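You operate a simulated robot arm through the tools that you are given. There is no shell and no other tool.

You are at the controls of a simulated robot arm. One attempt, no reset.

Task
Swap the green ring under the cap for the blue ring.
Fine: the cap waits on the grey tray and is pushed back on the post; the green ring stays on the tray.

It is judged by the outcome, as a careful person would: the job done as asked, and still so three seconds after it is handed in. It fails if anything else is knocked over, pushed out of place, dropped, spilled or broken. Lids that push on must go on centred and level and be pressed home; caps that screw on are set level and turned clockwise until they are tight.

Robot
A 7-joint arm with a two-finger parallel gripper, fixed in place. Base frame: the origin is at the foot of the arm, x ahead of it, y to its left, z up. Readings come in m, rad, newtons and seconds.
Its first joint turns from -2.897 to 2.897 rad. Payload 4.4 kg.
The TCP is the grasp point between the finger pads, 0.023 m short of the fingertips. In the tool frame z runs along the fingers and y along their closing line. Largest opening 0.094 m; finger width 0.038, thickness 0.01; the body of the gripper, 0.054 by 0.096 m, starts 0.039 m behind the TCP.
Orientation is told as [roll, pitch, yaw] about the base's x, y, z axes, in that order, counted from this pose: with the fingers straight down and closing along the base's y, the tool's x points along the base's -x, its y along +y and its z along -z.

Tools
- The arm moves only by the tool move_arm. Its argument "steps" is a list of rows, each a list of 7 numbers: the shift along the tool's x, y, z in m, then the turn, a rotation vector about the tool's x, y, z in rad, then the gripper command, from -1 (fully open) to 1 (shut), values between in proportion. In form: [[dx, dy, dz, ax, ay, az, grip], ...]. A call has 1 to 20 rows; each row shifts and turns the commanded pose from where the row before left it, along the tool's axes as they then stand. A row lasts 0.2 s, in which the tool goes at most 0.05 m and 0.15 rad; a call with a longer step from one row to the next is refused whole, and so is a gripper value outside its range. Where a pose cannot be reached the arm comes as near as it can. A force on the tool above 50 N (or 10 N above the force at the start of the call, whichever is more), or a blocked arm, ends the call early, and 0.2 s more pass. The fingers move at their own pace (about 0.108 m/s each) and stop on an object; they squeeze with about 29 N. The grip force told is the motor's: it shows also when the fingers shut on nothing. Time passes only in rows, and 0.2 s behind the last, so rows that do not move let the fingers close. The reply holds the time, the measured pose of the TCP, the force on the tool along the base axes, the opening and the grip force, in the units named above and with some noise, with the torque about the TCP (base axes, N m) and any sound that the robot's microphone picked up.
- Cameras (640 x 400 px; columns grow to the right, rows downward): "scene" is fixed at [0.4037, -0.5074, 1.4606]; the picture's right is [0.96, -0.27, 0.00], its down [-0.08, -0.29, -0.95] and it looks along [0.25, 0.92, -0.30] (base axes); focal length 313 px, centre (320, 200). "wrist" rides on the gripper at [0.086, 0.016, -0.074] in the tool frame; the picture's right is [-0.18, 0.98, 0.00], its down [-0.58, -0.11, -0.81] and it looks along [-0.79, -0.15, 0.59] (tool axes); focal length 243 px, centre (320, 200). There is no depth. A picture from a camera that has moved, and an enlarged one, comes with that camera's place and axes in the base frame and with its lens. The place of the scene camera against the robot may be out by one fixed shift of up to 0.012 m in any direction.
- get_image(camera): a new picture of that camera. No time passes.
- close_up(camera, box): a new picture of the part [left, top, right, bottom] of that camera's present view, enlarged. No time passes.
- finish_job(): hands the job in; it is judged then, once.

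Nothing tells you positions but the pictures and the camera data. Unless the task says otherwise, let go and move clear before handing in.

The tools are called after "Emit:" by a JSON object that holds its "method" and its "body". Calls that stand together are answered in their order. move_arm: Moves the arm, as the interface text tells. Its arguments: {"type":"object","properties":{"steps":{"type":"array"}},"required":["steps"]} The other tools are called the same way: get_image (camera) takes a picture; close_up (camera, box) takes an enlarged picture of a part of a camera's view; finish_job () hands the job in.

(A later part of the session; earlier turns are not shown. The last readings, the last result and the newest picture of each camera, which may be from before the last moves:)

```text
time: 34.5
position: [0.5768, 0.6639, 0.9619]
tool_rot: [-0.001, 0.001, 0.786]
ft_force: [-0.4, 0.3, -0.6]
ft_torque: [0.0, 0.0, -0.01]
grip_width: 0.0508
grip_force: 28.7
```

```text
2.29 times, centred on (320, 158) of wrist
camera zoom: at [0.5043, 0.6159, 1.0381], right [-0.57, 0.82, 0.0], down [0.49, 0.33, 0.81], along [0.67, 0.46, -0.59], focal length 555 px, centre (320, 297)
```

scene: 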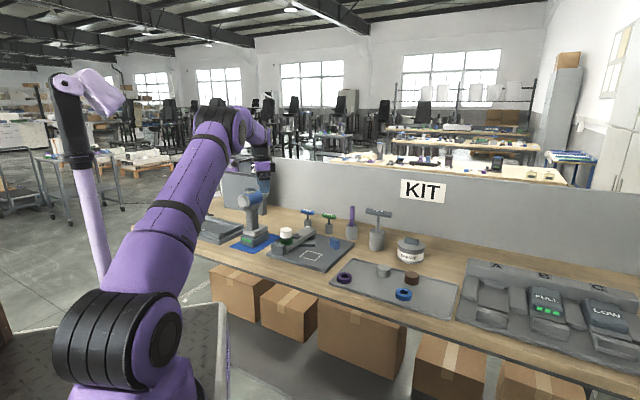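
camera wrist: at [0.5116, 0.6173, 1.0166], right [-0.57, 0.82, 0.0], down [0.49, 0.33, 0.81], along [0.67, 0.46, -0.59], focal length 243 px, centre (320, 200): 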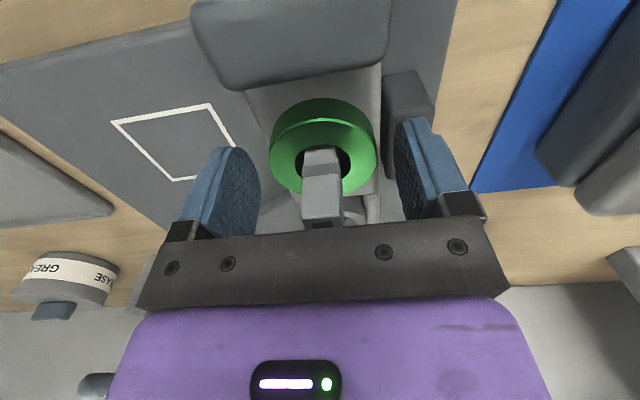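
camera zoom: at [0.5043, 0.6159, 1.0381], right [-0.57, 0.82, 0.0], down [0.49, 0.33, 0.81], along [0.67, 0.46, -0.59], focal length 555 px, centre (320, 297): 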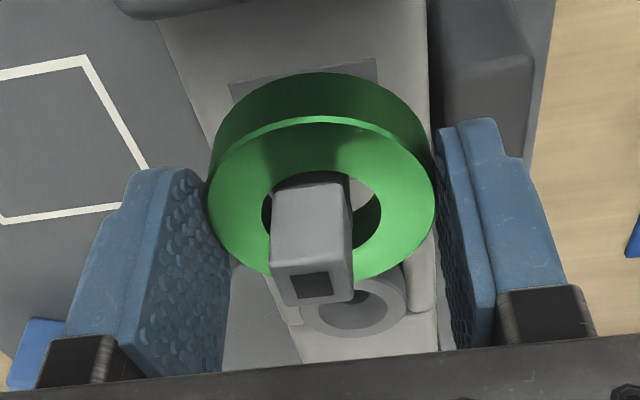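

The ring is passing the collar with no side force. I'll lift it clear of the post and then look.

Emit:
{"method": "move_arm", "body": {"steps": [[0, 0, -0.01, 0, 0, 0, 1], [0, 0, -0.01, 0, 0, 0, 1], [0, 0, -0.015, 0, 0, 0, 1], [0, 0, -0.03, 0, 0, 0, 1], [0, 0, -0.03, 0, 0, 0, 1], [0, 0, 0, 0, 0, 0, 1]]}}

Emit:
{"method": "get_image", "body": {"camera": "wrist"}}

Emit:
{"method": "close_up", "body": {"camera": "scene", "box": [266, 220, 314, 250]}}

```text
time: 35.9
position: [0.5779, 0.6657, 1.0564]
tool_rot: [-0.001, 0.0, 0.785]
ft_force: [0.4, 0.1, -1.5]
ft_torque: [-0.05, -0.01, 0.04]
grip_width: 0.0507
grip_force: 28.6
```

```text
taken
camera wrist: at [0.5047, 0.6174, 1.1322], right [-0.57, 0.82, 0.0], down [0.49, 0.34, 0.81], along [0.67, 0.46, -0.59], focal length 243 px, centre (320, 200)
```

wrist: 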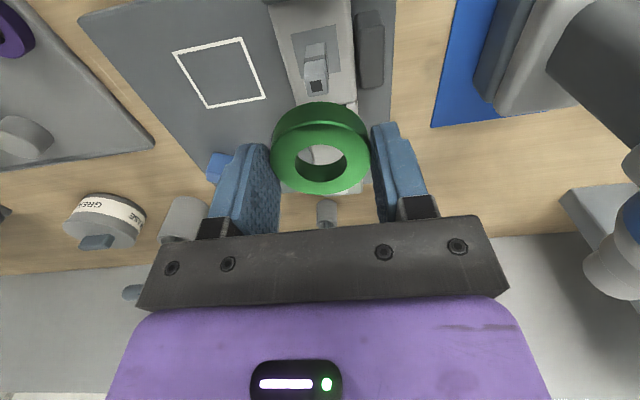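

```text
13.33 times, centred on (290, 235) of scene
camera zoom: at [0.4037, -0.5074, 1.4606], right [0.96, -0.27, 0.0], down [-0.08, -0.29, -0.95], along [0.25, 0.92, -0.3], focal length 4175 px, centre (720, -267)
```

zoom: 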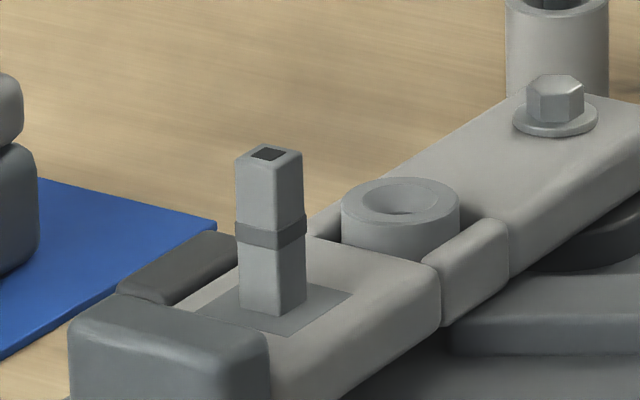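

The ring is clear and the whole post is visible. A close-up now will fix the post's axis for later.

Emit:
{"method": "close_up", "body": {"camera": "wrist", "box": [280, 0, 376, 100]}}

Emit:
{"method": "close_up", "body": {"camera": "wrist", "box": [240, 80, 400, 220]}}

Emit:
{"method": "close_up", "body": {"camera": "scene", "box": [390, 275, 422, 305]}}

```text
4.00 times, centred on (328, 50) of wrist
camera zoom: at [0.5047, 0.6174, 1.1322], right [-0.57, 0.82, 0.0], down [0.49, 0.34, 0.81], along [0.67, 0.46, -0.59], focal length 970 px, centre (288, 800)
```

zoom: 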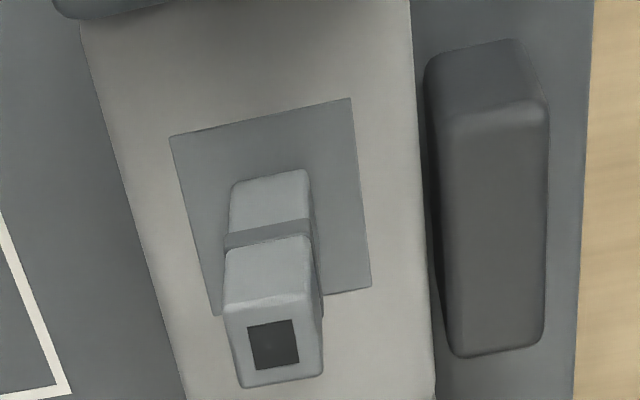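

```text
2.86 times, centred on (320, 150) of wrist
camera zoom: at [0.5047, 0.6174, 1.1322], right [-0.57, 0.82, 0.0], down [0.49, 0.34, 0.81], along [0.67, 0.46, -0.59], focal length 693 px, centre (320, 343)
```

zoom: 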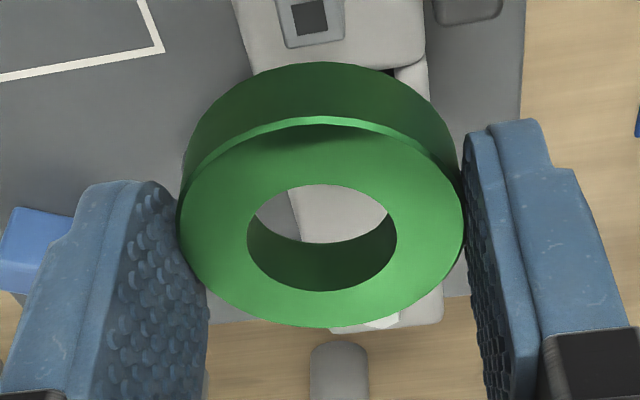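

```text
13.33 times, centred on (406, 290) of scene
camera zoom: at [0.4037, -0.5074, 1.4606], right [0.96, -0.27, 0.0], down [-0.08, -0.29, -0.95], along [0.25, 0.92, -0.3], focal length 4175 px, centre (-827, -1000)
```

zoom: 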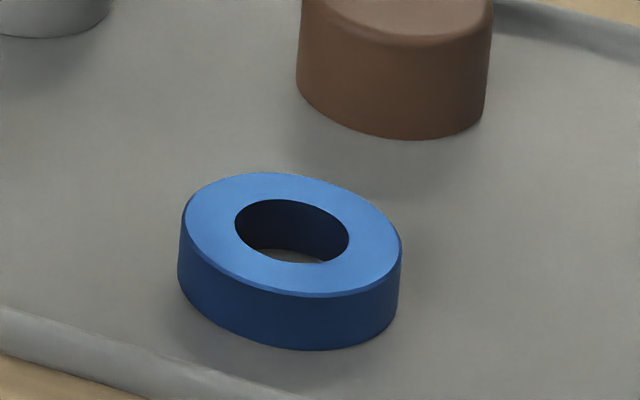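

The post axis is at about (0.580, 0.6645), the bar top at 0.9175 and the post top at 0.970. This agrees with the cap grip. I'm carrying the green ring to a free tray spot near (0.835, 0.46).

Emit:
{"method": "move_arm", "body": {"steps": [[-0.00455, -0.0409, 0, 0, 0, 0, 1], [-0.00455, -0.0409, 0, 0, 0, 0, 1], [-0.00455, -0.0409, 0, 0, 0, 0, 1], [-0.00455, -0.0409, 0, 0, 0, 0, 1], [-0.00455, -0.0409, 0, 0, 0, 0, 1], [-0.00455, -0.0409, 0, 0, 0, 0, 1], [-0.00455, -0.0409, 0, 0, 0, 0, 1], [-0.00455, -0.0409, 0, 0, 0, 0, 1], [0, 0, 0.04, 0, 0, 0, 1], [0, 0, 0.03, 0, 0, 0, 1], [0, 0, 0, 0, 0, 0, 1]]}}

Emit:
{"method": "get_image", "body": {"camera": "wrist"}}

Emit:
{"method": "close_up", "body": {"camera": "scene", "box": [320, 220, 448, 300]}}

```text
time: 38.3
position: [0.8361, 0.458, 0.9853]
tool_rot: [-0.002, 0.0, 0.785]
ft_force: [-0.7, 0.3, -1.3]
ft_torque: [-0.01, -0.01, 0.06]
grip_width: 0.0509
grip_force: 29.2
```

```text
taken
camera wrist: at [0.763, 0.4077, 1.062], right [-0.57, 0.82, 0.0], down [0.49, 0.33, 0.81], along [0.67, 0.46, -0.59], focal length 243 px, centre (320, 200)
```

wrist: 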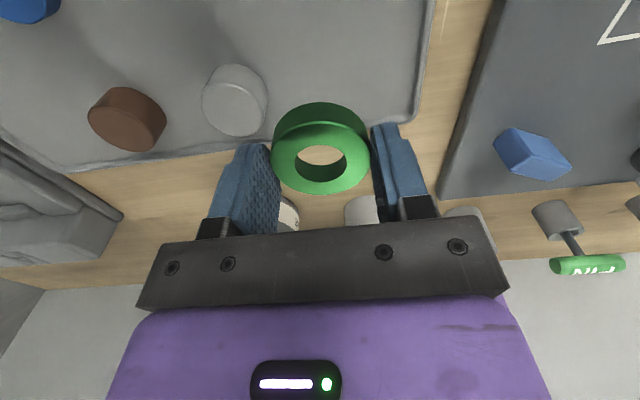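

```text
5.00 times, centred on (384, 260) of scene
camera zoom: at [0.4037, -0.5074, 1.4606], right [0.96, -0.27, 0.0], down [-0.08, -0.29, -0.95], along [0.25, 0.92, -0.3], focal length 1566 px, centre (0, -100)
```

zoom: 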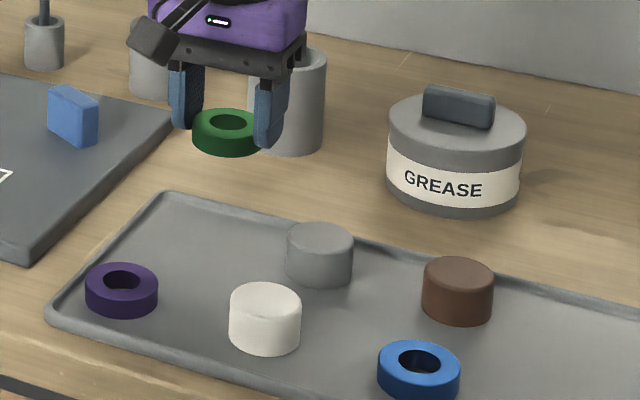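

The grey cylinder is only about 65 mm away on the left side, so I'll shift the drop point 13 mm toward the tray's free corner and then lower to just above the tray.

Emit:
{"method": "move_arm", "body": {"steps": [[0.008, 0.013, 0, 0, 0, 0, 1], [0, 0, 0.03, 0, 0, 0, 1], [0, 0, 0.03, 0, 0, 0, 1], [0, 0, 0.02, 0, 0, 0, 1], [0, 0, 0.004, 0, 0, 0, 1], [0, 0, 0, 0, 0, 0, 1]]}}

Emit:
{"method": "get_image", "body": {"camera": "wrist"}}

Emit:
{"method": "close_up", "body": {"camera": "scene", "box": [330, 240, 394, 280]}}

```text
time: 39.7
position: [0.8207, 0.4609, 0.9035]
tool_rot: [-0.004, -0.001, 0.785]
ft_force: [-0.6, -1.4, -0.5]
ft_torque: [0.04, 0.01, 0.02]
grip_width: 0.0508
grip_force: 29.5
```

```text
taken
camera wrist: at [0.7483, 0.4131, 0.9794], right [-0.57, 0.82, 0.0], down [0.49, 0.33, 0.81], along [0.67, 0.46, -0.59], focal length 243 px, centre (320, 200)
```

wrist: 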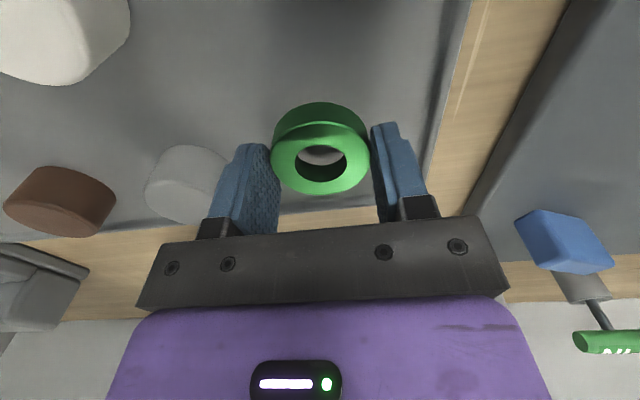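

```text
10.00 times, centred on (362, 260) of scene
camera zoom: at [0.4037, -0.5074, 1.4606], right [0.96, -0.27, 0.0], down [-0.08, -0.29, -0.95], along [0.25, 0.92, -0.3], focal length 3131 px, centre (-100, -400)
```

zoom: 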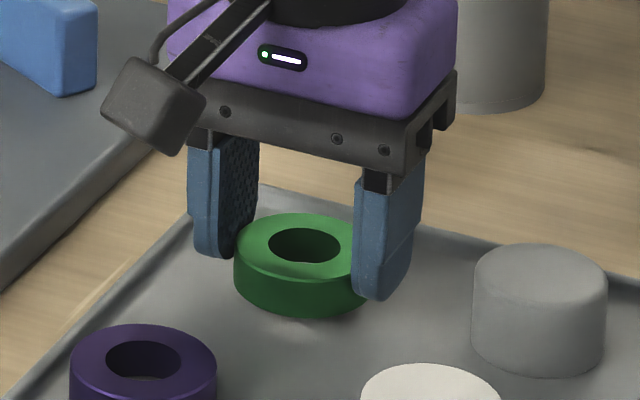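

There is good clearance on all sides. I'm lowering in small steps until it touches.

Emit:
{"method": "move_arm", "body": {"steps": [[0, 0, 0.003, 0, 0, 0, 1], [0, 0, 0.003, 0, 0, 0, 1], [0, 0, 0.002, 0, 0, 0, 1], [0, 0, 0, 0, 0, 0, 1]]}}

```text
time: 40.7
position: [0.8204, 0.4611, 0.8956]
tool_rot: [-0.002, 0.0, 0.786]
ft_force: [0.8, -1.1, -1.0]
ft_torque: [-0.02, 0.05, 0.0]
grip_width: 0.0507
grip_force: 29.1
```

Emit:
{"method": "move_arm", "body": {"steps": [[0, 0, 0.0015, 0, 0, 0, 1], [0, 0, 0.0015, 0, 0, 0, 1], [0, 0, 0, 0, 0, 0, 1]]}}

```text
time: 41.5
position: [0.8202, 0.4621, 0.8942]
tool_rot: [-0.002, -0.003, 0.785]
ft_force: [2.3, -1.7, 17.8]
ft_torque: [-0.1, 0.27, 0.05]
grip_width: 0.0506
grip_force: 29.1
```

It touched at TCP z 0.894, so the tray top is at about 0.865. I'll ease off and release with a small opening, then rise.

Emit:
{"method": "move_arm", "body": {"steps": [[0, 0, -0.0015, 0, 0, 0, 1], [0, 0, 0, 0, 0, 0, -0.2], [0, 0, 0, 0, 0, 0, -0.3], [0, 0, 0, 0, 0, 0, -0.3], [0, 0, -0.02, 0, 0, 0, -0.3], [0, 0, -0.04, 0, 0, 0, -0.3], [0, 0, -0.04, 0, 0, 0, -0.3], [0, 0, -0.04, 0, 0, 0, -0.6], [0, 0, 0, 0, 0, 0, -0.6]]}}

Emit:
{"method": "close_up", "body": {"camera": "scene", "box": [320, 220, 448, 300]}}

Emit:
{"method": "get_image", "body": {"camera": "wrist"}}

```text
time: 43.5
position: [0.8195, 0.462, 1.0355]
tool_rot: [-0.001, 0.0, 0.783]
ft_force: [0.0, 0.4, -0.4]
ft_torque: [0.04, 0.02, 0.03]
grip_width: 0.0752
grip_force: 0.0
```

```text
5.00 times, centred on (384, 260) of scene
camera zoom: at [0.4037, -0.5074, 1.4606], right [0.96, -0.27, 0.0], down [-0.08, -0.29, -0.95], along [0.25, 0.92, -0.3], focal length 1566 px, centre (0, -100)
```

zoom: 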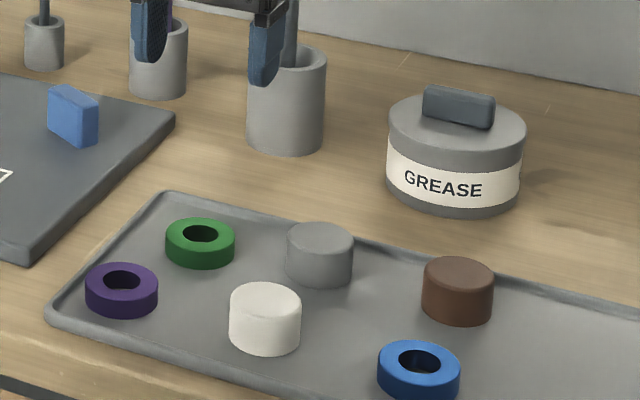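

```text
taken
camera wrist: at [0.7465, 0.4129, 1.1118], right [-0.57, 0.82, 0.0], down [0.49, 0.34, 0.81], along [0.67, 0.46, -0.59], focal length 243 px, centre (320, 200)
```

wrist: 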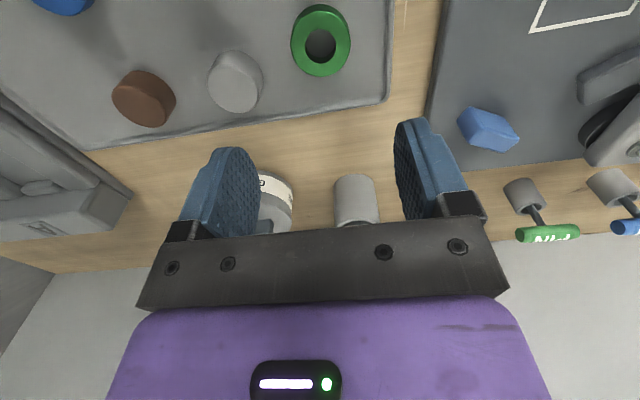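

The green ring is on the tray and nothing else moved. Next I'll go above the blue ring.

Emit:
{"method": "move_arm", "body": {"steps": [[0.0158, -0.0385, 0, 0, 0, 0, -0.6], [0.0158, -0.0385, 0, 0, 0, 0, -0.6], [0.0158, -0.0385, 0, 0, 0, 0, -0.6], [0.0158, -0.0385, 0, 0, 0, 0, -0.6], [0.0158, -0.0385, 0, 0, 0, 0, -0.6], [0, 0, 0.03, 0, 0, 0, -0.6], [0, 0, 0, 0, 0, 0, -0.6]]}}

Emit:
{"method": "get_image", "body": {"camera": "wrist"}}

Emit:
{"method": "close_up", "body": {"camera": "wrist", "box": [240, 0, 400, 120]}}

```text
time: 45.1
position: [0.9011, 0.2712, 1.0059]
tool_rot: [-0.002, 0.0, 0.785]
ft_force: [-0.6, -0.4, -0.8]
ft_torque: [0.01, 0.02, 0.02]
grip_width: 0.0749
grip_force: 0.2
```

```text
taken
camera wrist: at [0.8282, 0.2222, 1.081], right [-0.57, 0.82, 0.0], down [0.49, 0.33, 0.81], along [0.67, 0.46, -0.59], focal length 243 px, centre (320, 200)
```

wrist: 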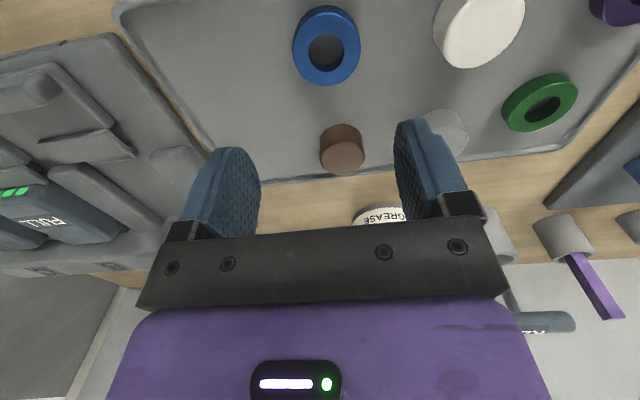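

```text
3.33 times, centred on (320, 60) of wrist
camera zoom: at [0.8282, 0.2222, 1.081], right [-0.57, 0.82, 0.0], down [0.49, 0.33, 0.81], along [0.67, 0.46, -0.59], focal length 809 px, centre (320, 667)
```

zoom: 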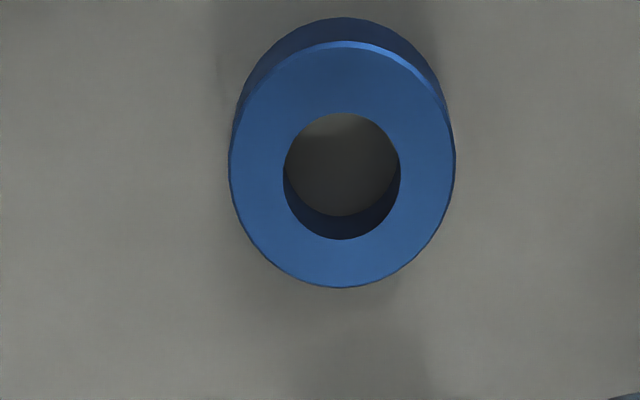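

The blue ring is about 6 mm off in both tool axes. I'll centre and descend to check before gripping.

Emit:
{"method": "move_arm", "body": {"steps": [[0.005, 0.006, 0, 0, 0, 0, -0.6], [0, 0, 0.03, 0, 0, 0, -0.6], [0, 0, 0.03, 0, 0, 0, -0.6], [0, 0, 0.03, 0, 0, 0, -0.6], [0, 0, 0.011, 0, 0, 0, -0.6], [0, 0, 0, 0, 0, 0, -0.6]]}}

Emit:
{"method": "close_up", "body": {"camera": "wrist", "box": [180, 70, 460, 245]}}

Emit:
{"method": "close_up", "body": {"camera": "scene", "box": [372, 260, 436, 300]}}

```text
time: 46.5
position: [0.8926, 0.2721, 0.9049]
tool_rot: [-0.002, -0.003, 0.785]
ft_force: [-0.5, 0.6, -0.1]
ft_torque: [0.0, 0.01, -0.03]
grip_width: 0.0752
grip_force: 0.0
```

```text
2.29 times, centred on (320, 158) of wrist
camera zoom: at [0.8195, 0.2229, 0.981], right [-0.57, 0.82, 0.0], down [0.49, 0.33, 0.81], along [0.67, 0.46, -0.59], focal length 555 px, centre (320, 297)
```

zoom: 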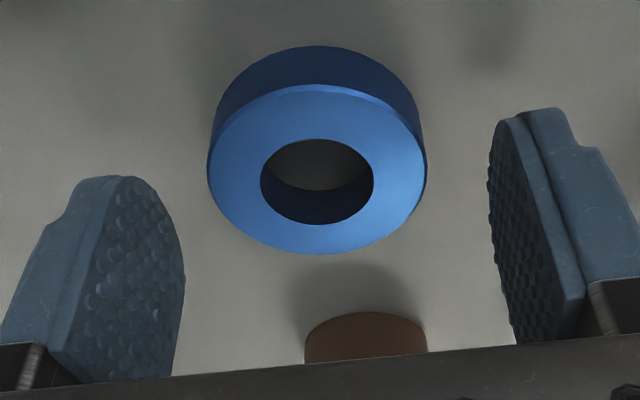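

```text
10.00 times, centred on (404, 280) of scene
camera zoom: at [0.4037, -0.5074, 1.4606], right [0.96, -0.27, 0.0], down [-0.08, -0.29, -0.95], along [0.25, 0.92, -0.3], focal length 3131 px, centre (-520, -600)
```

zoom: 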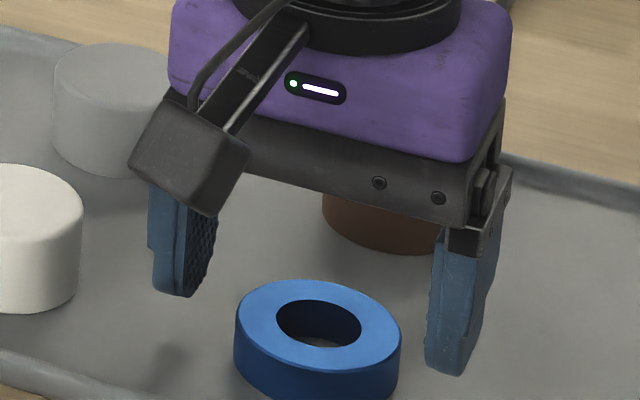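

The ring is centred within about 1 mm. I'll go down the last 10 mm and close.

Emit:
{"method": "move_arm", "body": {"steps": [[0.001, 0, 0.004, 0, 0, 0, -0.6], [0, 0, 0.004, 0, 0, 0, -0.6], [0, 0, 0.0025, 0, 0, 0, -0.6], [0, 0, 0, 0, 0, 0, -0.2], [0, 0, 0, 0, 0, 0, 1], [0, 0, 0, 0, 0, 0, 1], [0, 0, 0, 0, 0, 0, 1]]}}

Emit:
{"method": "close_up", "body": {"camera": "wrist", "box": [180, 70, 460, 245]}}

```text
time: 48.1
position: [0.8923, 0.2697, 0.8933]
tool_rot: [0.0, -0.001, 0.785]
ft_force: [0.2, 0.9, 0.3]
ft_torque: [0.0, -0.01, 0.0]
grip_width: 0.0511
grip_force: 29.6
```

```text
2.29 times, centred on (320, 158) of wrist
camera zoom: at [0.8184, 0.2212, 0.9689], right [-0.57, 0.82, 0.0], down [0.49, 0.33, 0.81], along [0.67, 0.46, -0.59], focal length 555 px, centre (320, 297)
```

zoom: 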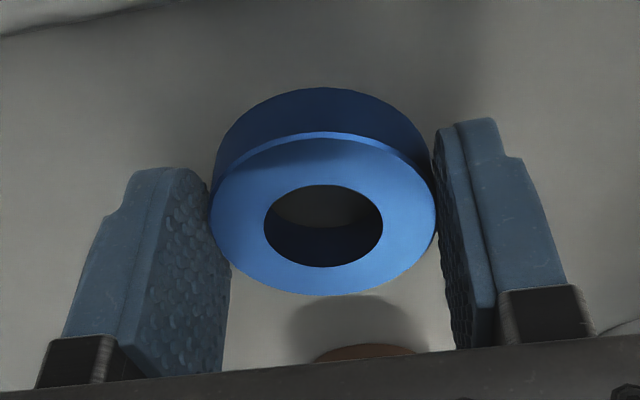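

The blue ring is gripped. I'll lift it and carry it over to the post, stopping high above it to check alignment.

Emit:
{"method": "move_arm", "body": {"steps": [[0, 0, -0.01, 0, 0, 0, 1], [0, 0, -0.03, 0, 0, 0, 1], [0, 0, -0.04, 0, 0, 0, 1], [0, 0, -0.045, 0, 0, 0, 1], [0, 0, -0.042, 0, 0, 0, 1], [-0.0047, 0.0417, 0, 0, 0, 0, 1], [-0.0047, 0.0417, 0, 0, 0, 0, 1], [-0.0047, 0.0417, 0, 0, 0, 0, 1], [-0.0047, 0.0417, 0, 0, 0, 0, 1], [-0.0047, 0.0417, 0, 0, 0, 0, 1], [-0.0047, 0.0417, 0, 0, 0, 0, 1], [-0.0047, 0.0417, 0, 0, 0, 0, 1], [-0.0047, 0.0417, 0, 0, 0, 0, 1], [-0.0047, 0.0417, 0, 0, 0, 0, 1], [-0.0047, 0.0417, 0, 0, 0, 0, 1], [-0.0047, 0.0417, 0, 0, 0, 0, 1], [-0.0047, 0.0417, 0, 0, 0, 0, 1], [0, 0, 0, 0, 0, 0, 1], [0, 0, 0, 0, 0, 0, 1]]}}

Emit:
{"method": "close_up", "body": {"camera": "wrist", "box": [280, 0, 376, 100]}}

Emit:
{"method": "close_up", "body": {"camera": "wrist", "box": [240, 80, 400, 220]}}

Emit:
{"method": "close_up", "body": {"camera": "scene", "box": [248, 200, 344, 260]}}

```text
time: 52.1
position: [0.5798, 0.6646, 1.0599]
tool_rot: [-0.002, -0.001, 0.786]
ft_force: [-0.4, -0.4, -1.5]
ft_torque: [0.02, -0.01, 0.04]
grip_width: 0.0506
grip_force: 29.0
```

```text
4.00 times, centred on (328, 50) of wrist
camera zoom: at [0.507, 0.6159, 1.1352], right [-0.57, 0.82, 0.0], down [0.49, 0.34, 0.81], along [0.67, 0.46, -0.59], focal length 970 px, centre (288, 800)
```

zoom: 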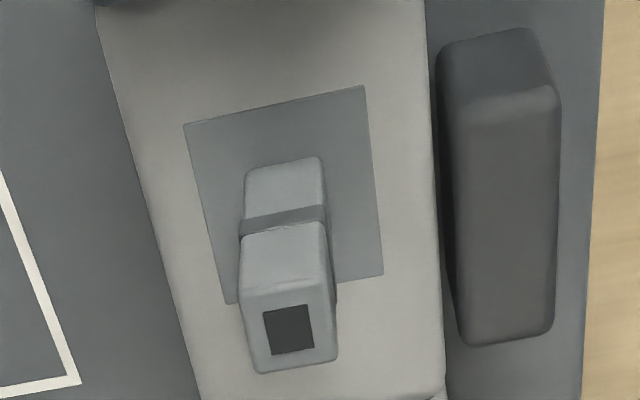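

```text
2.86 times, centred on (320, 150) of wrist
camera zoom: at [0.507, 0.6159, 1.1352], right [-0.57, 0.82, 0.0], down [0.49, 0.34, 0.81], along [0.67, 0.46, -0.59], focal length 693 px, centre (320, 343)
```

zoom: 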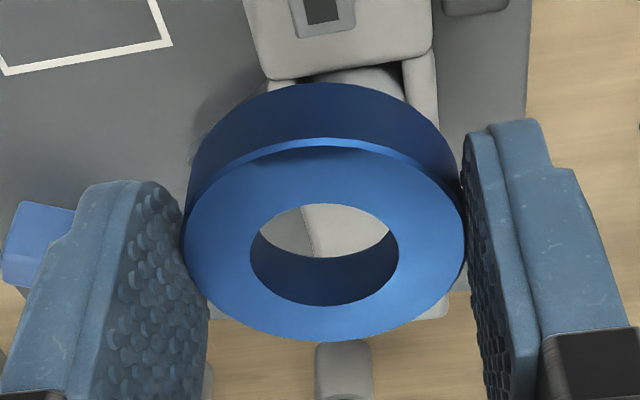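

```text
6.67 times, centred on (296, 230) of scene
camera zoom: at [0.4037, -0.5074, 1.4606], right [0.96, -0.27, 0.0], down [-0.08, -0.29, -0.95], along [0.25, 0.92, -0.3], focal length 2088 px, centre (480, 0)
```

zoom: 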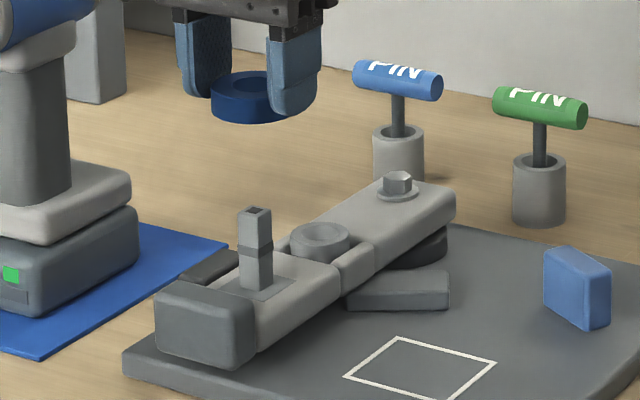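

The ring hole's centre looks 4–5 mm beyond the post along the bar, and it is centred across the bar. I'll correct that and lower to just above the post top for another check.

Emit:
{"method": "move_arm", "body": {"steps": [[0.0043, 0.0003, 0, 0, 0, 0, 1], [0, 0, 0.02, 0, 0, 0, 1], [0, 0, 0.02, 0, 0, 0, 1], [0, 0, 0.01, 0, 0, 0, 1], [0, 0, 0, 0, 0, 0, 1]]}}

Emit:
{"method": "close_up", "body": {"camera": "wrist", "box": [240, 60, 400, 200]}}

Emit:
{"method": "close_up", "body": {"camera": "scene", "box": [258, 212, 322, 252]}}

```text
time: 53.3
position: [0.5745, 0.6596, 1.0084]
tool_rot: [-0.003, -0.001, 0.786]
ft_force: [0.0, -0.3, -0.4]
ft_torque: [-0.01, -0.01, 0.0]
grip_width: 0.0509
grip_force: 28.6
```

```text
2.86 times, centred on (320, 130) of wrist
camera zoom: at [0.502, 0.6111, 1.0842], right [-0.57, 0.82, 0.0], down [0.49, 0.33, 0.81], along [0.67, 0.46, -0.59], focal length 693 px, centre (320, 400)
```

zoom: 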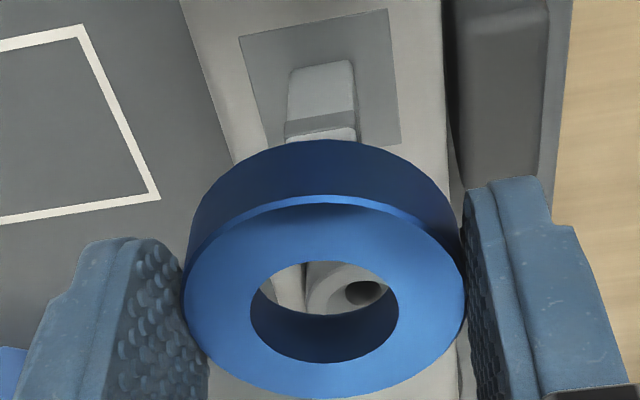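

```text
10.00 times, centred on (290, 232) of scene
camera zoom: at [0.4037, -0.5074, 1.4606], right [0.96, -0.27, 0.0], down [-0.08, -0.29, -0.95], along [0.25, 0.92, -0.3], focal length 3131 px, centre (620, -120)
```

zoom: 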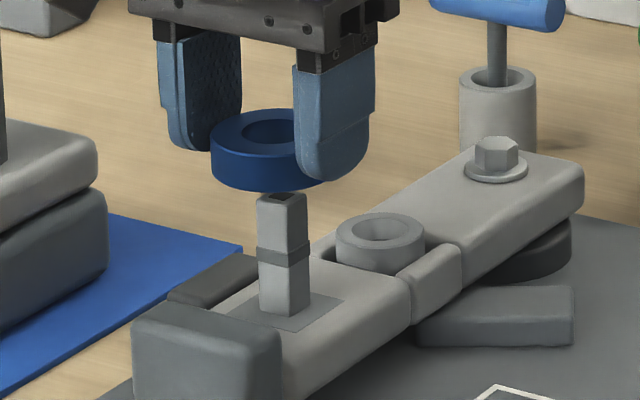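

The last shift came out larger than commanded. The scene view shows the ring sitting about 3 mm left of the post. I'll move back 4 mm along the bar and compare again.

Emit:
{"method": "move_arm", "body": {"steps": [[-0.004, -0.0005, 0, 0, 0, 0, 1], [0, 0, 0, 0, 0, 0, 1], [0, 0, 0, 0, 0, 0, 1]]}}

Emit:
{"method": "close_up", "body": {"camera": "wrist", "box": [240, 60, 400, 200]}}

Emit:
{"method": "close_up", "body": {"camera": "scene", "box": [270, 214, 310, 239]}}

```text
time: 54.1
position: [0.578, 0.6627, 1.0084]
tool_rot: [-0.001, 0.001, 0.785]
ft_force: [-1.2, 0.4, -0.7]
ft_torque: [-0.03, -0.04, -0.01]
grip_width: 0.0508
grip_force: 29.4
```

```text
2.86 times, centred on (320, 130) of wrist
camera zoom: at [0.5051, 0.6142, 1.0846], right [-0.57, 0.82, 0.0], down [0.49, 0.33, 0.81], along [0.67, 0.46, -0.59], focal length 693 px, centre (320, 400)
```

zoom: 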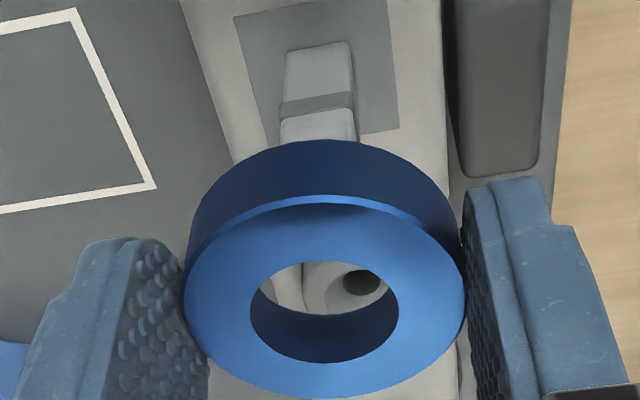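

```text
16.00 times, centred on (290, 226) of scene
camera zoom: at [0.4037, -0.5074, 1.4606], right [0.96, -0.27, 0.0], down [-0.08, -0.29, -0.95], along [0.25, 0.92, -0.3], focal length 5010 px, centre (800, -224)
```

zoom: 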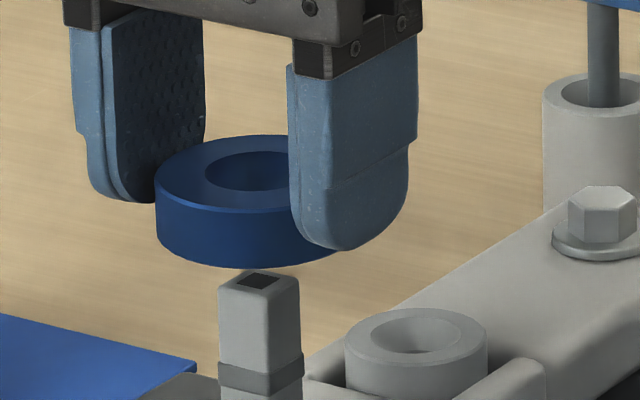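

Both views now agree that the ring is coaxial with the post within about 1 mm. I'll lower it onto the post top in small steps.

Emit:
{"method": "move_arm", "body": {"steps": [[0, 0, 0.005, 0, 0, 0, 1], [0, 0, 0.004, 0, 0, 0, 1], [0, 0, 0.004, 0, 0, 0, 1], [0, 0, 0.004, 0, 0, 0, 1], [0, 0, 0, 0, 0, 0, 1]]}}

Emit:
{"method": "close_up", "body": {"camera": "wrist", "box": [240, 60, 400, 200]}}

Emit:
{"method": "close_up", "body": {"camera": "scene", "box": [270, 220, 310, 245]}}

```text
time: 55.3
position: [0.5772, 0.6647, 0.9921]
tool_rot: [-0.001, -0.003, 0.784]
ft_force: [-0.2, 0.0, -0.7]
ft_torque: [0.02, -0.01, 0.0]
grip_width: 0.0506
grip_force: 29.2
```

```text
2.86 times, centred on (320, 130) of wrist
camera zoom: at [0.5046, 0.6147, 1.0678], right [-0.57, 0.82, 0.0], down [0.49, 0.33, 0.81], along [0.67, 0.46, -0.59], focal length 693 px, centre (320, 400)
```

zoom: 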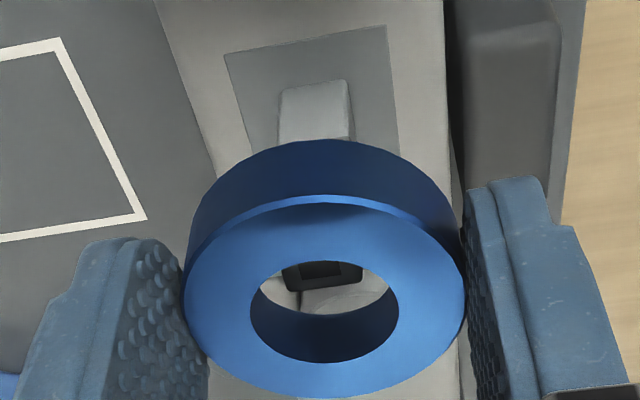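

```text
16.00 times, centred on (290, 232) of scene
camera zoom: at [0.4037, -0.5074, 1.4606], right [0.96, -0.27, 0.0], down [-0.08, -0.29, -0.95], along [0.25, 0.92, -0.3], focal length 5010 px, centre (800, -320)
```

zoom: 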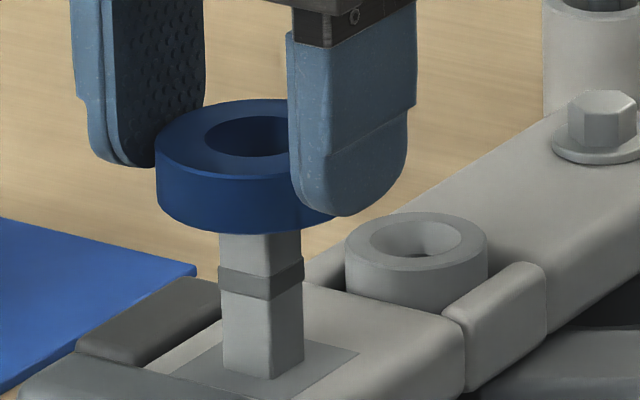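

The post top has entered the ring with no force. I'll continue in small steps to the collar.

Emit:
{"method": "move_arm", "body": {"steps": [[0, 0, 0.004, 0, 0, 0, 1], [0, 0, 0.004, 0, 0, 0, 1], [0, 0, 0.004, 0, 0, 0, 1], [0, 0, 0.003, 0, 0, 0, 1], [0, 0, 0, 0, 0, 0, 1]]}}

Emit:
{"method": "close_up", "body": {"camera": "wrist", "box": [240, 60, 400, 200]}}

Emit:
{"method": "close_up", "body": {"camera": "scene", "box": [270, 220, 310, 245]}}

```text
time: 56.5
position: [0.5773, 0.6626, 0.9768]
tool_rot: [-0.004, 0.0, 0.784]
ft_force: [1.3, 0.2, -0.8]
ft_torque: [0.02, 0.0, -0.02]
grip_width: 0.0509
grip_force: 29.1
```

```text
2.86 times, centred on (320, 130) of wrist
camera zoom: at [0.5045, 0.6145, 1.0529], right [-0.57, 0.82, 0.0], down [0.49, 0.34, 0.81], along [0.67, 0.46, -0.59], focal length 693 px, centre (320, 400)
```

zoom: 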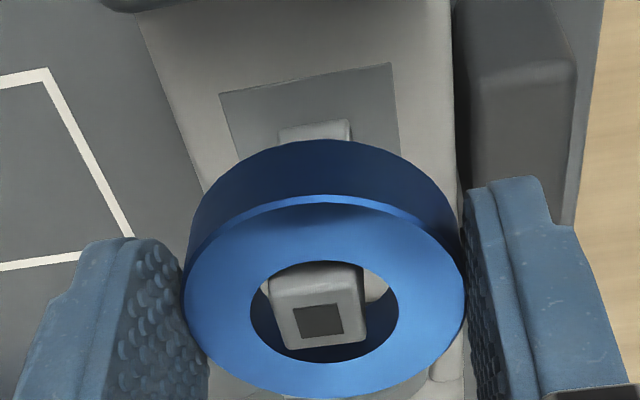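

```text
16.00 times, centred on (290, 232) of scene
camera zoom: at [0.4037, -0.5074, 1.4606], right [0.96, -0.27, 0.0], down [-0.08, -0.29, -0.95], along [0.25, 0.92, -0.3], focal length 5010 px, centre (800, -320)
```

zoom: 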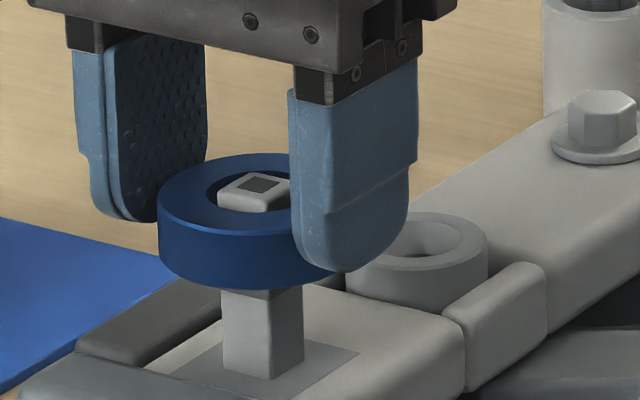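

The post passes through the ring with clearance all round. I'll continue down past the collar in small steps.

Emit:
{"method": "move_arm", "body": {"steps": [[0, 0, 0.003, 0, 0, 0, 1], [0, 0, 0.003, 0, 0, 0, 1], [0, 0, 0.003, 0, 0, 0, 1], [0, 0, 0, 0, 0, 0, 1]]}}

```text
time: 57.5
position: [0.5783, 0.6638, 0.9686]
tool_rot: [-0.004, 0.0, 0.785]
ft_force: [-0.2, -1.1, -0.7]
ft_torque: [0.0, 0.03, 0.01]
grip_width: 0.0512
grip_force: 28.7
```

Emit:
{"method": "move_arm", "body": {"steps": [[0, 0, 0.003, 0, 0, 0, 1], [0, 0, 0.003, 0, 0, 0, 1], [0, 0, 0.003, 0, 0, 0, 1], [0, 0, 0.003, 0, 0, 0, 1], [0, 0, 0.003, 0, 0, 0, 1], [0, 0, 0, 0, 0, 0, 1]]}}

Emit:
{"method": "close_up", "body": {"camera": "scene", "box": [270, 220, 310, 245]}}

Emit:
{"method": "close_up", "body": {"camera": "wrist", "box": [240, 60, 400, 200]}}

```text
time: 58.9
position: [0.5767, 0.6628, 0.9538]
tool_rot: [-0.001, 0.001, 0.786]
ft_force: [0.0, -0.1, -1.3]
ft_torque: [-0.01, 0.03, -0.02]
grip_width: 0.0509
grip_force: 28.9
```

```text
16.00 times, centred on (290, 232) of scene
camera zoom: at [0.4037, -0.5074, 1.4606], right [0.96, -0.27, 0.0], down [-0.08, -0.29, -0.95], along [0.25, 0.92, -0.3], focal length 5010 px, centre (800, -320)
```

zoom: 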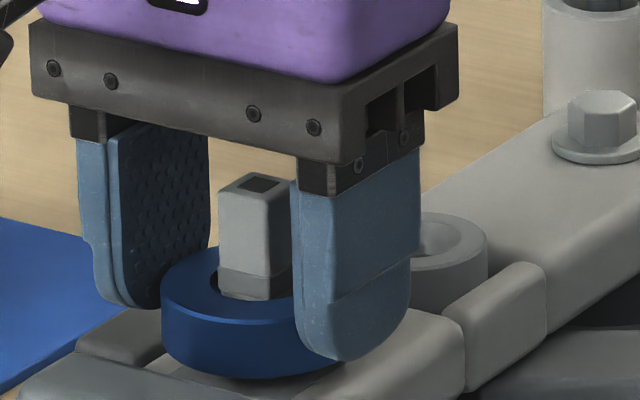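

```text
2.86 times, centred on (320, 130) of wrist
camera zoom: at [0.5044, 0.6144, 1.0289], right [-0.57, 0.82, 0.0], down [0.49, 0.34, 0.81], along [0.67, 0.46, -0.59], focal length 693 px, centre (320, 400)
```

zoom: 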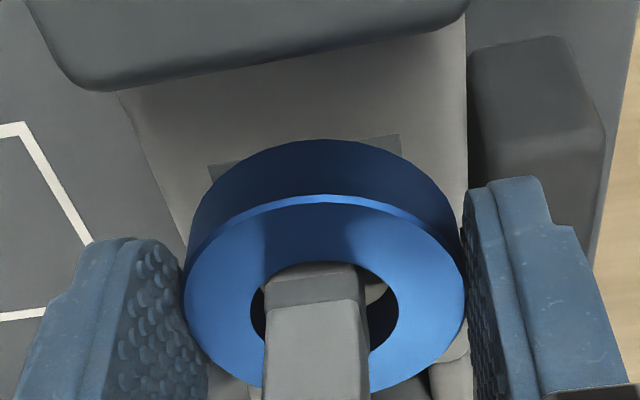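

The ring is past the collar. I'll centre it about 1 mm better across the bar and lower the last few millimetres to contact.

Emit:
{"method": "move_arm", "body": {"steps": [[0, -0.0012, 0.002, 0, 0, 0, 1], [0, 0, 0.002, 0, 0, 0, 1], [0, 0, 0.002, 0, 0, 0, 1], [0, 0, 0.001, 0, 0, 0, 1], [0, 0, 0, 0, 0, 0, 1]]}}

```text
time: 60.1
position: [0.577, 0.663, 0.9449]
tool_rot: [-0.001, -0.002, 0.785]
ft_force: [0.9, 0.3, 1.3]
ft_torque: [-0.01, 0.06, -0.02]
grip_width: 0.0509
grip_force: 29.2
```

Emit:
{"method": "move_arm", "body": {"steps": [[0, 0, 0.001, 0, 0, 0, 1], [0, 0, 0, 0, 0, 0, 1]]}}

Emit:
{"method": "close_up", "body": {"camera": "scene", "box": [270, 225, 310, 250]}}

```text
time: 60.7
position: [0.578, 0.6619, 0.9467]
tool_rot: [0.0, -0.003, 0.785]
ft_force: [-1.9, 1.9, 8.5]
ft_torque: [0.04, 0.21, 0.01]
grip_width: 0.0508
grip_force: 29.0
```

```text
16.00 times, centred on (290, 238) of scene
camera zoom: at [0.4037, -0.5074, 1.4606], right [0.96, -0.27, 0.0], down [-0.08, -0.29, -0.95], along [0.25, 0.92, -0.3], focal length 5010 px, centre (800, -400)
```

zoom: 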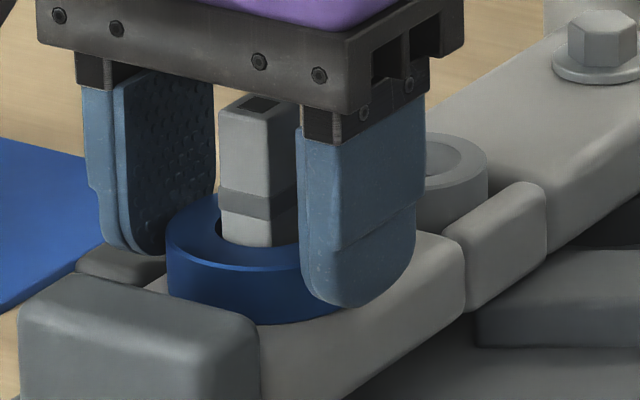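

The ring is seated on the bar. I'll ease off slightly, open gently and rise straight up.

Emit:
{"method": "move_arm", "body": {"steps": [[0, 0, -0.001, 0, 0, 0, 1], [0, 0, 0, 0, 0, 0, -0.2], [0, 0, 0, 0, 0, 0, -0.4], [0, 0, 0, 0, 0, 0, -0.4], [0, 0, -0.01, 0, 0, 0, -0.4], [0, 0, -0.03, 0, 0, 0, -0.4], [0, 0, -0.04, 0, 0, 0, -0.4], [0, 0, -0.035, 0, 0, 0, -0.6], [0, 0, 0, 0, 0, 0, -0.6]]}}

Emit:
{"method": "close_up", "body": {"camera": "scene", "box": [270, 225, 310, 250]}}

Emit:
{"method": "close_up", "body": {"camera": "wrist", "box": [240, 0, 400, 120]}}

```text
time: 62.7
position: [0.5773, 0.6631, 1.0613]
tool_rot: [-0.001, 0.001, 0.787]
ft_force: [0.4, 0.6, 0.7]
ft_torque: [0.01, 0.0, 0.01]
grip_width: 0.0753
grip_force: 0.0
```

```text
16.00 times, centred on (290, 238) of scene
camera zoom: at [0.4037, -0.5074, 1.4606], right [0.96, -0.27, 0.0], down [-0.08, -0.29, -0.95], along [0.25, 0.92, -0.3], focal length 5010 px, centre (800, -400)
```

zoom: 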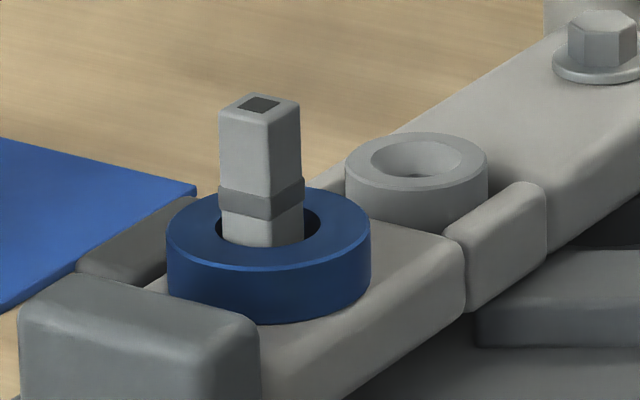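

```text
3.33 times, centred on (320, 60) of wrist
camera zoom: at [0.505, 0.614, 1.1369], right [-0.57, 0.82, 0.0], down [0.49, 0.34, 0.81], along [0.67, 0.46, -0.59], focal length 809 px, centre (320, 667)
```

zoom: 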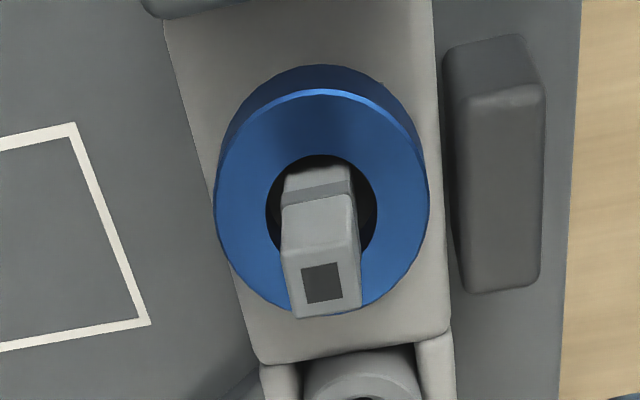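

The blue ring is seated round the post and the bar is unmoved. Next I'll fetch the cap from the tray at yaw 90°, the same angle at which I released it.

Emit:
{"method": "move_arm", "body": {"steps": [[0.00526, -0.03965, 0, 0, 0, 0, -0.6], [0.00526, -0.03965, 0, 0, 0, 0, -0.6], [0.00526, -0.03965, 0, 0, 0, 0, -0.6], [0.00526, -0.03965, 0, 0, 0, 0, -0.6], [0.00526, -0.03965, 0, 0, 0, 0, -0.6], [0.00526, -0.03965, 0, 0, 0, 0, -0.6], [0.00526, -0.03965, 0, 0, 0, 0, -0.6], [0.00526, -0.03965, 0, 0, 0, 0, -0.6], [0.00526, -0.03965, 0, 0, 0, 0, -0.6], [0.00526, -0.03965, 0, 0, 0, 0, -0.6], [0, 0, 0, 0, 0, -0.1309, -0.6], [0, 0, 0, 0, 0, -0.1309, -0.6], [0, 0, 0, 0, 0, -0.1309, -0.6], [0, 0, 0, 0, 0, -0.1309, -0.6], [0, 0, 0, 0, 0, -0.1309, -0.6], [0, 0, 0, 0, 0, -0.1309, -0.6], [0, 0, 0.03, 0, 0, 0, -0.6], [0, 0, 0.03, 0, 0, 0, -0.6], [0, 0, 0, 0, 0, 0, -0.6]]}}

Emit:
{"method": "get_image", "body": {"camera": "wrist"}}

Emit:
{"method": "close_up", "body": {"camera": "wrist", "box": [240, 0, 400, 120]}}

```text
time: 66.7
position: [0.8216, 0.3441, 1.0022]
tool_rot: [-0.001, 0.001, 1.573]
ft_force: [1.3, -0.3, -0.6]
ft_torque: [-0.02, 0.04, 0.0]
grip_width: 0.0752
grip_force: 0.0
```

```text
taken
camera wrist: at [0.8052, 0.2586, 1.0789], right [-0.98, 0.18, 0.0], down [0.11, 0.58, 0.81], along [0.15, 0.79, -0.59], focal length 243 px, centre (320, 200)
```

wrist: 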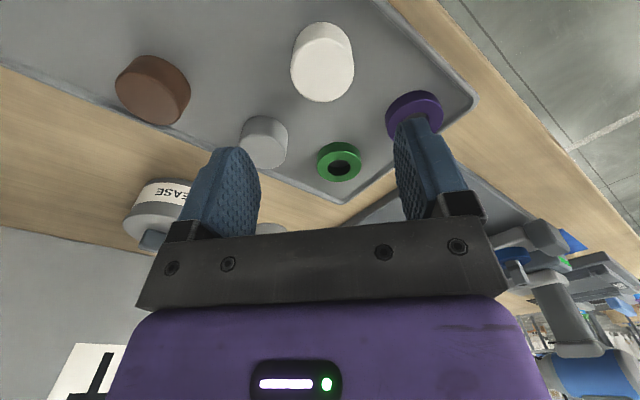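

```text
3.33 times, centred on (320, 60) of wrist
camera zoom: at [0.8052, 0.2586, 1.0789], right [-0.98, 0.18, 0.0], down [0.11, 0.58, 0.81], along [0.15, 0.79, -0.59], focal length 809 px, centre (320, 667)
```

zoom: 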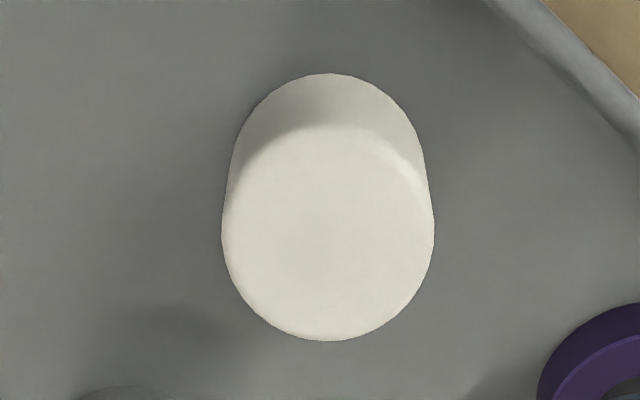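

The cap is where I left it. I'll shift 1.5 mm, lower to TCP z 0.890, and grip.

Emit:
{"method": "move_arm", "body": {"steps": [[0, 0.0015, 0, 0, 0, 0, -0.6], [0, 0, 0.03, 0, 0, 0, -0.6], [0, 0, 0.03, 0, 0, 0, -0.6], [0, 0, 0.03, 0, 0, 0, -0.6], [0, 0, 0.015, 0, 0, 0, -0.6], [0, 0, 0.005, 0, 0, 0, -0.6], [0, 0, 0, 0, 0, 0, -0.6], [0, 0, 0, 0, 0, 0, -0.6]]}}

Emit:
{"method": "get_image", "body": {"camera": "wrist"}}

```text
time: 68.7
position: [0.8204, 0.3455, 0.8956]
tool_rot: [-0.003, 0.001, 1.572]
ft_force: [-7.3, -8.7, 17.9]
ft_torque: [-0.54, 1.02, 0.26]
grip_width: 0.0781
grip_force: 3.2
stopped in row 8: the force on the tool passed its limit at 51 N (the readings are from after the stop); the commanded pose is now the measured one
```

```text
taken
camera wrist: at [0.8036, 0.2586, 0.971], right [-0.98, 0.18, 0.0], down [0.11, 0.58, 0.81], along [0.15, 0.79, -0.59], focal length 243 px, centre (320, 200)
```

wrist: 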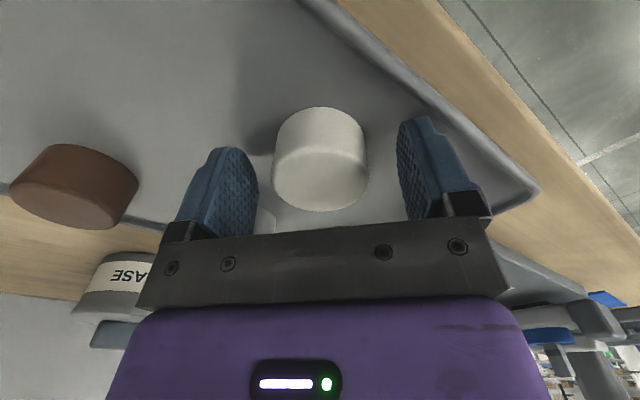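

A finger touched something at TCP z 0.8956, most likely the tray lip under the outer finger, since the cap stands near the tray's edge. I'll back up and check that nothing moved.

Emit:
{"method": "move_arm", "body": {"steps": [[0, 0, -0.01, 0, 0, 0, -0.6], [0, 0, -0.02, 0, 0, 0, -0.2], [0, 0, -0.02, 0, 0, 0, -0.2], [0, 0, 0, 0, 0, 0, -0.2]]}}

Emit:
{"method": "close_up", "body": {"camera": "scene", "box": [320, 230, 448, 310]}}

Emit:
{"method": "get_image", "body": {"camera": "wrist"}}

```text
time: 69.7
position: [0.8197, 0.3467, 0.9441]
tool_rot: [-0.004, 0.0, 1.572]
ft_force: [1.2, 0.2, -0.3]
ft_torque: [0.0, 0.0, 0.0]
grip_width: 0.0564
grip_force: 0.2
```

```text
5.00 times, centred on (384, 270) of scene
camera zoom: at [0.4037, -0.5074, 1.4606], right [0.96, -0.27, 0.0], down [-0.08, -0.29, -0.95], along [0.25, 0.92, -0.3], focal length 1566 px, centre (0, -150)
```

zoom: 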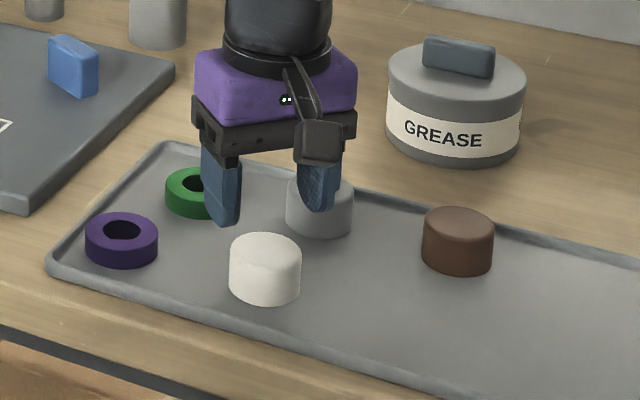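

```text
taken
camera wrist: at [0.8033, 0.2607, 1.0206], right [-0.98, 0.18, 0.0], down [0.11, 0.58, 0.81], along [0.15, 0.79, -0.59], focal length 243 px, centre (320, 200)
```

wrist: 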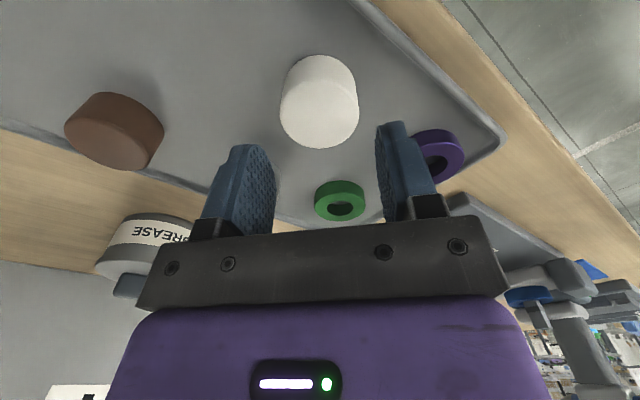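

Nothing moved. I'll grip the cap higher, with the fingertips above the lip and the opening narrowed to 56 mm.

Emit:
{"method": "move_arm", "body": {"steps": [[0.002, 0, 0.02, -0.004, 0, 0, -0.2], [0, 0, 0.015, 0, 0, 0, -0.2], [0, 0, 0.006, 0, 0, 0, -0.2], [0, 0, 0.003, 0, 0, 0, -0.2], [0, 0, 0, 0, 0, 0, -0.2]]}}

Emit:
{"method": "close_up", "body": {"camera": "wrist", "box": [180, 70, 460, 245]}}

Emit:
{"method": "close_up", "body": {"camera": "scene", "box": [350, 265, 398, 295]}}

```text
time: 70.8
position: [0.8202, 0.3433, 0.8984]
tool_rot: [-0.001, 0.0, 1.572]
ft_force: [0.4, 0.3, 0.3]
ft_torque: [-0.02, -0.01, -0.01]
grip_width: 0.0564
grip_force: 0.1
```

```text
2.29 times, centred on (320, 158) of wrist
camera zoom: at [0.8038, 0.2578, 0.9748], right [-0.98, 0.18, 0.0], down [0.11, 0.58, 0.81], along [0.15, 0.79, -0.59], focal length 555 px, centre (320, 297)
```

zoom: 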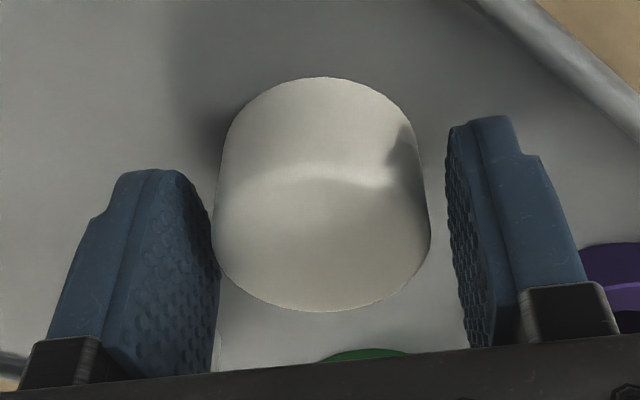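

```text
13.33 times, centred on (374, 280) of scene
camera zoom: at [0.4037, -0.5074, 1.4606], right [0.96, -0.27, 0.0], down [-0.08, -0.29, -0.95], along [0.25, 0.92, -0.3], focal length 4175 px, centre (-400, -867)
```

zoom: 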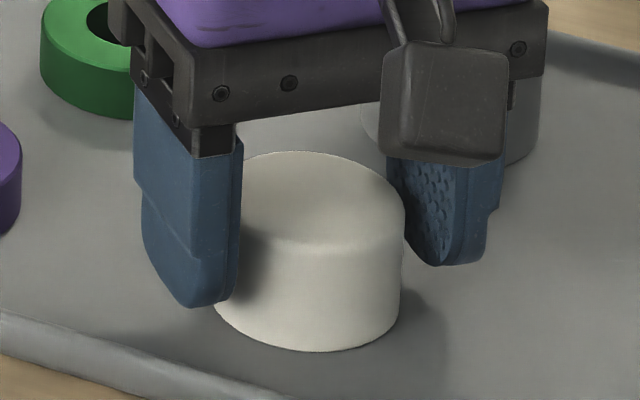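

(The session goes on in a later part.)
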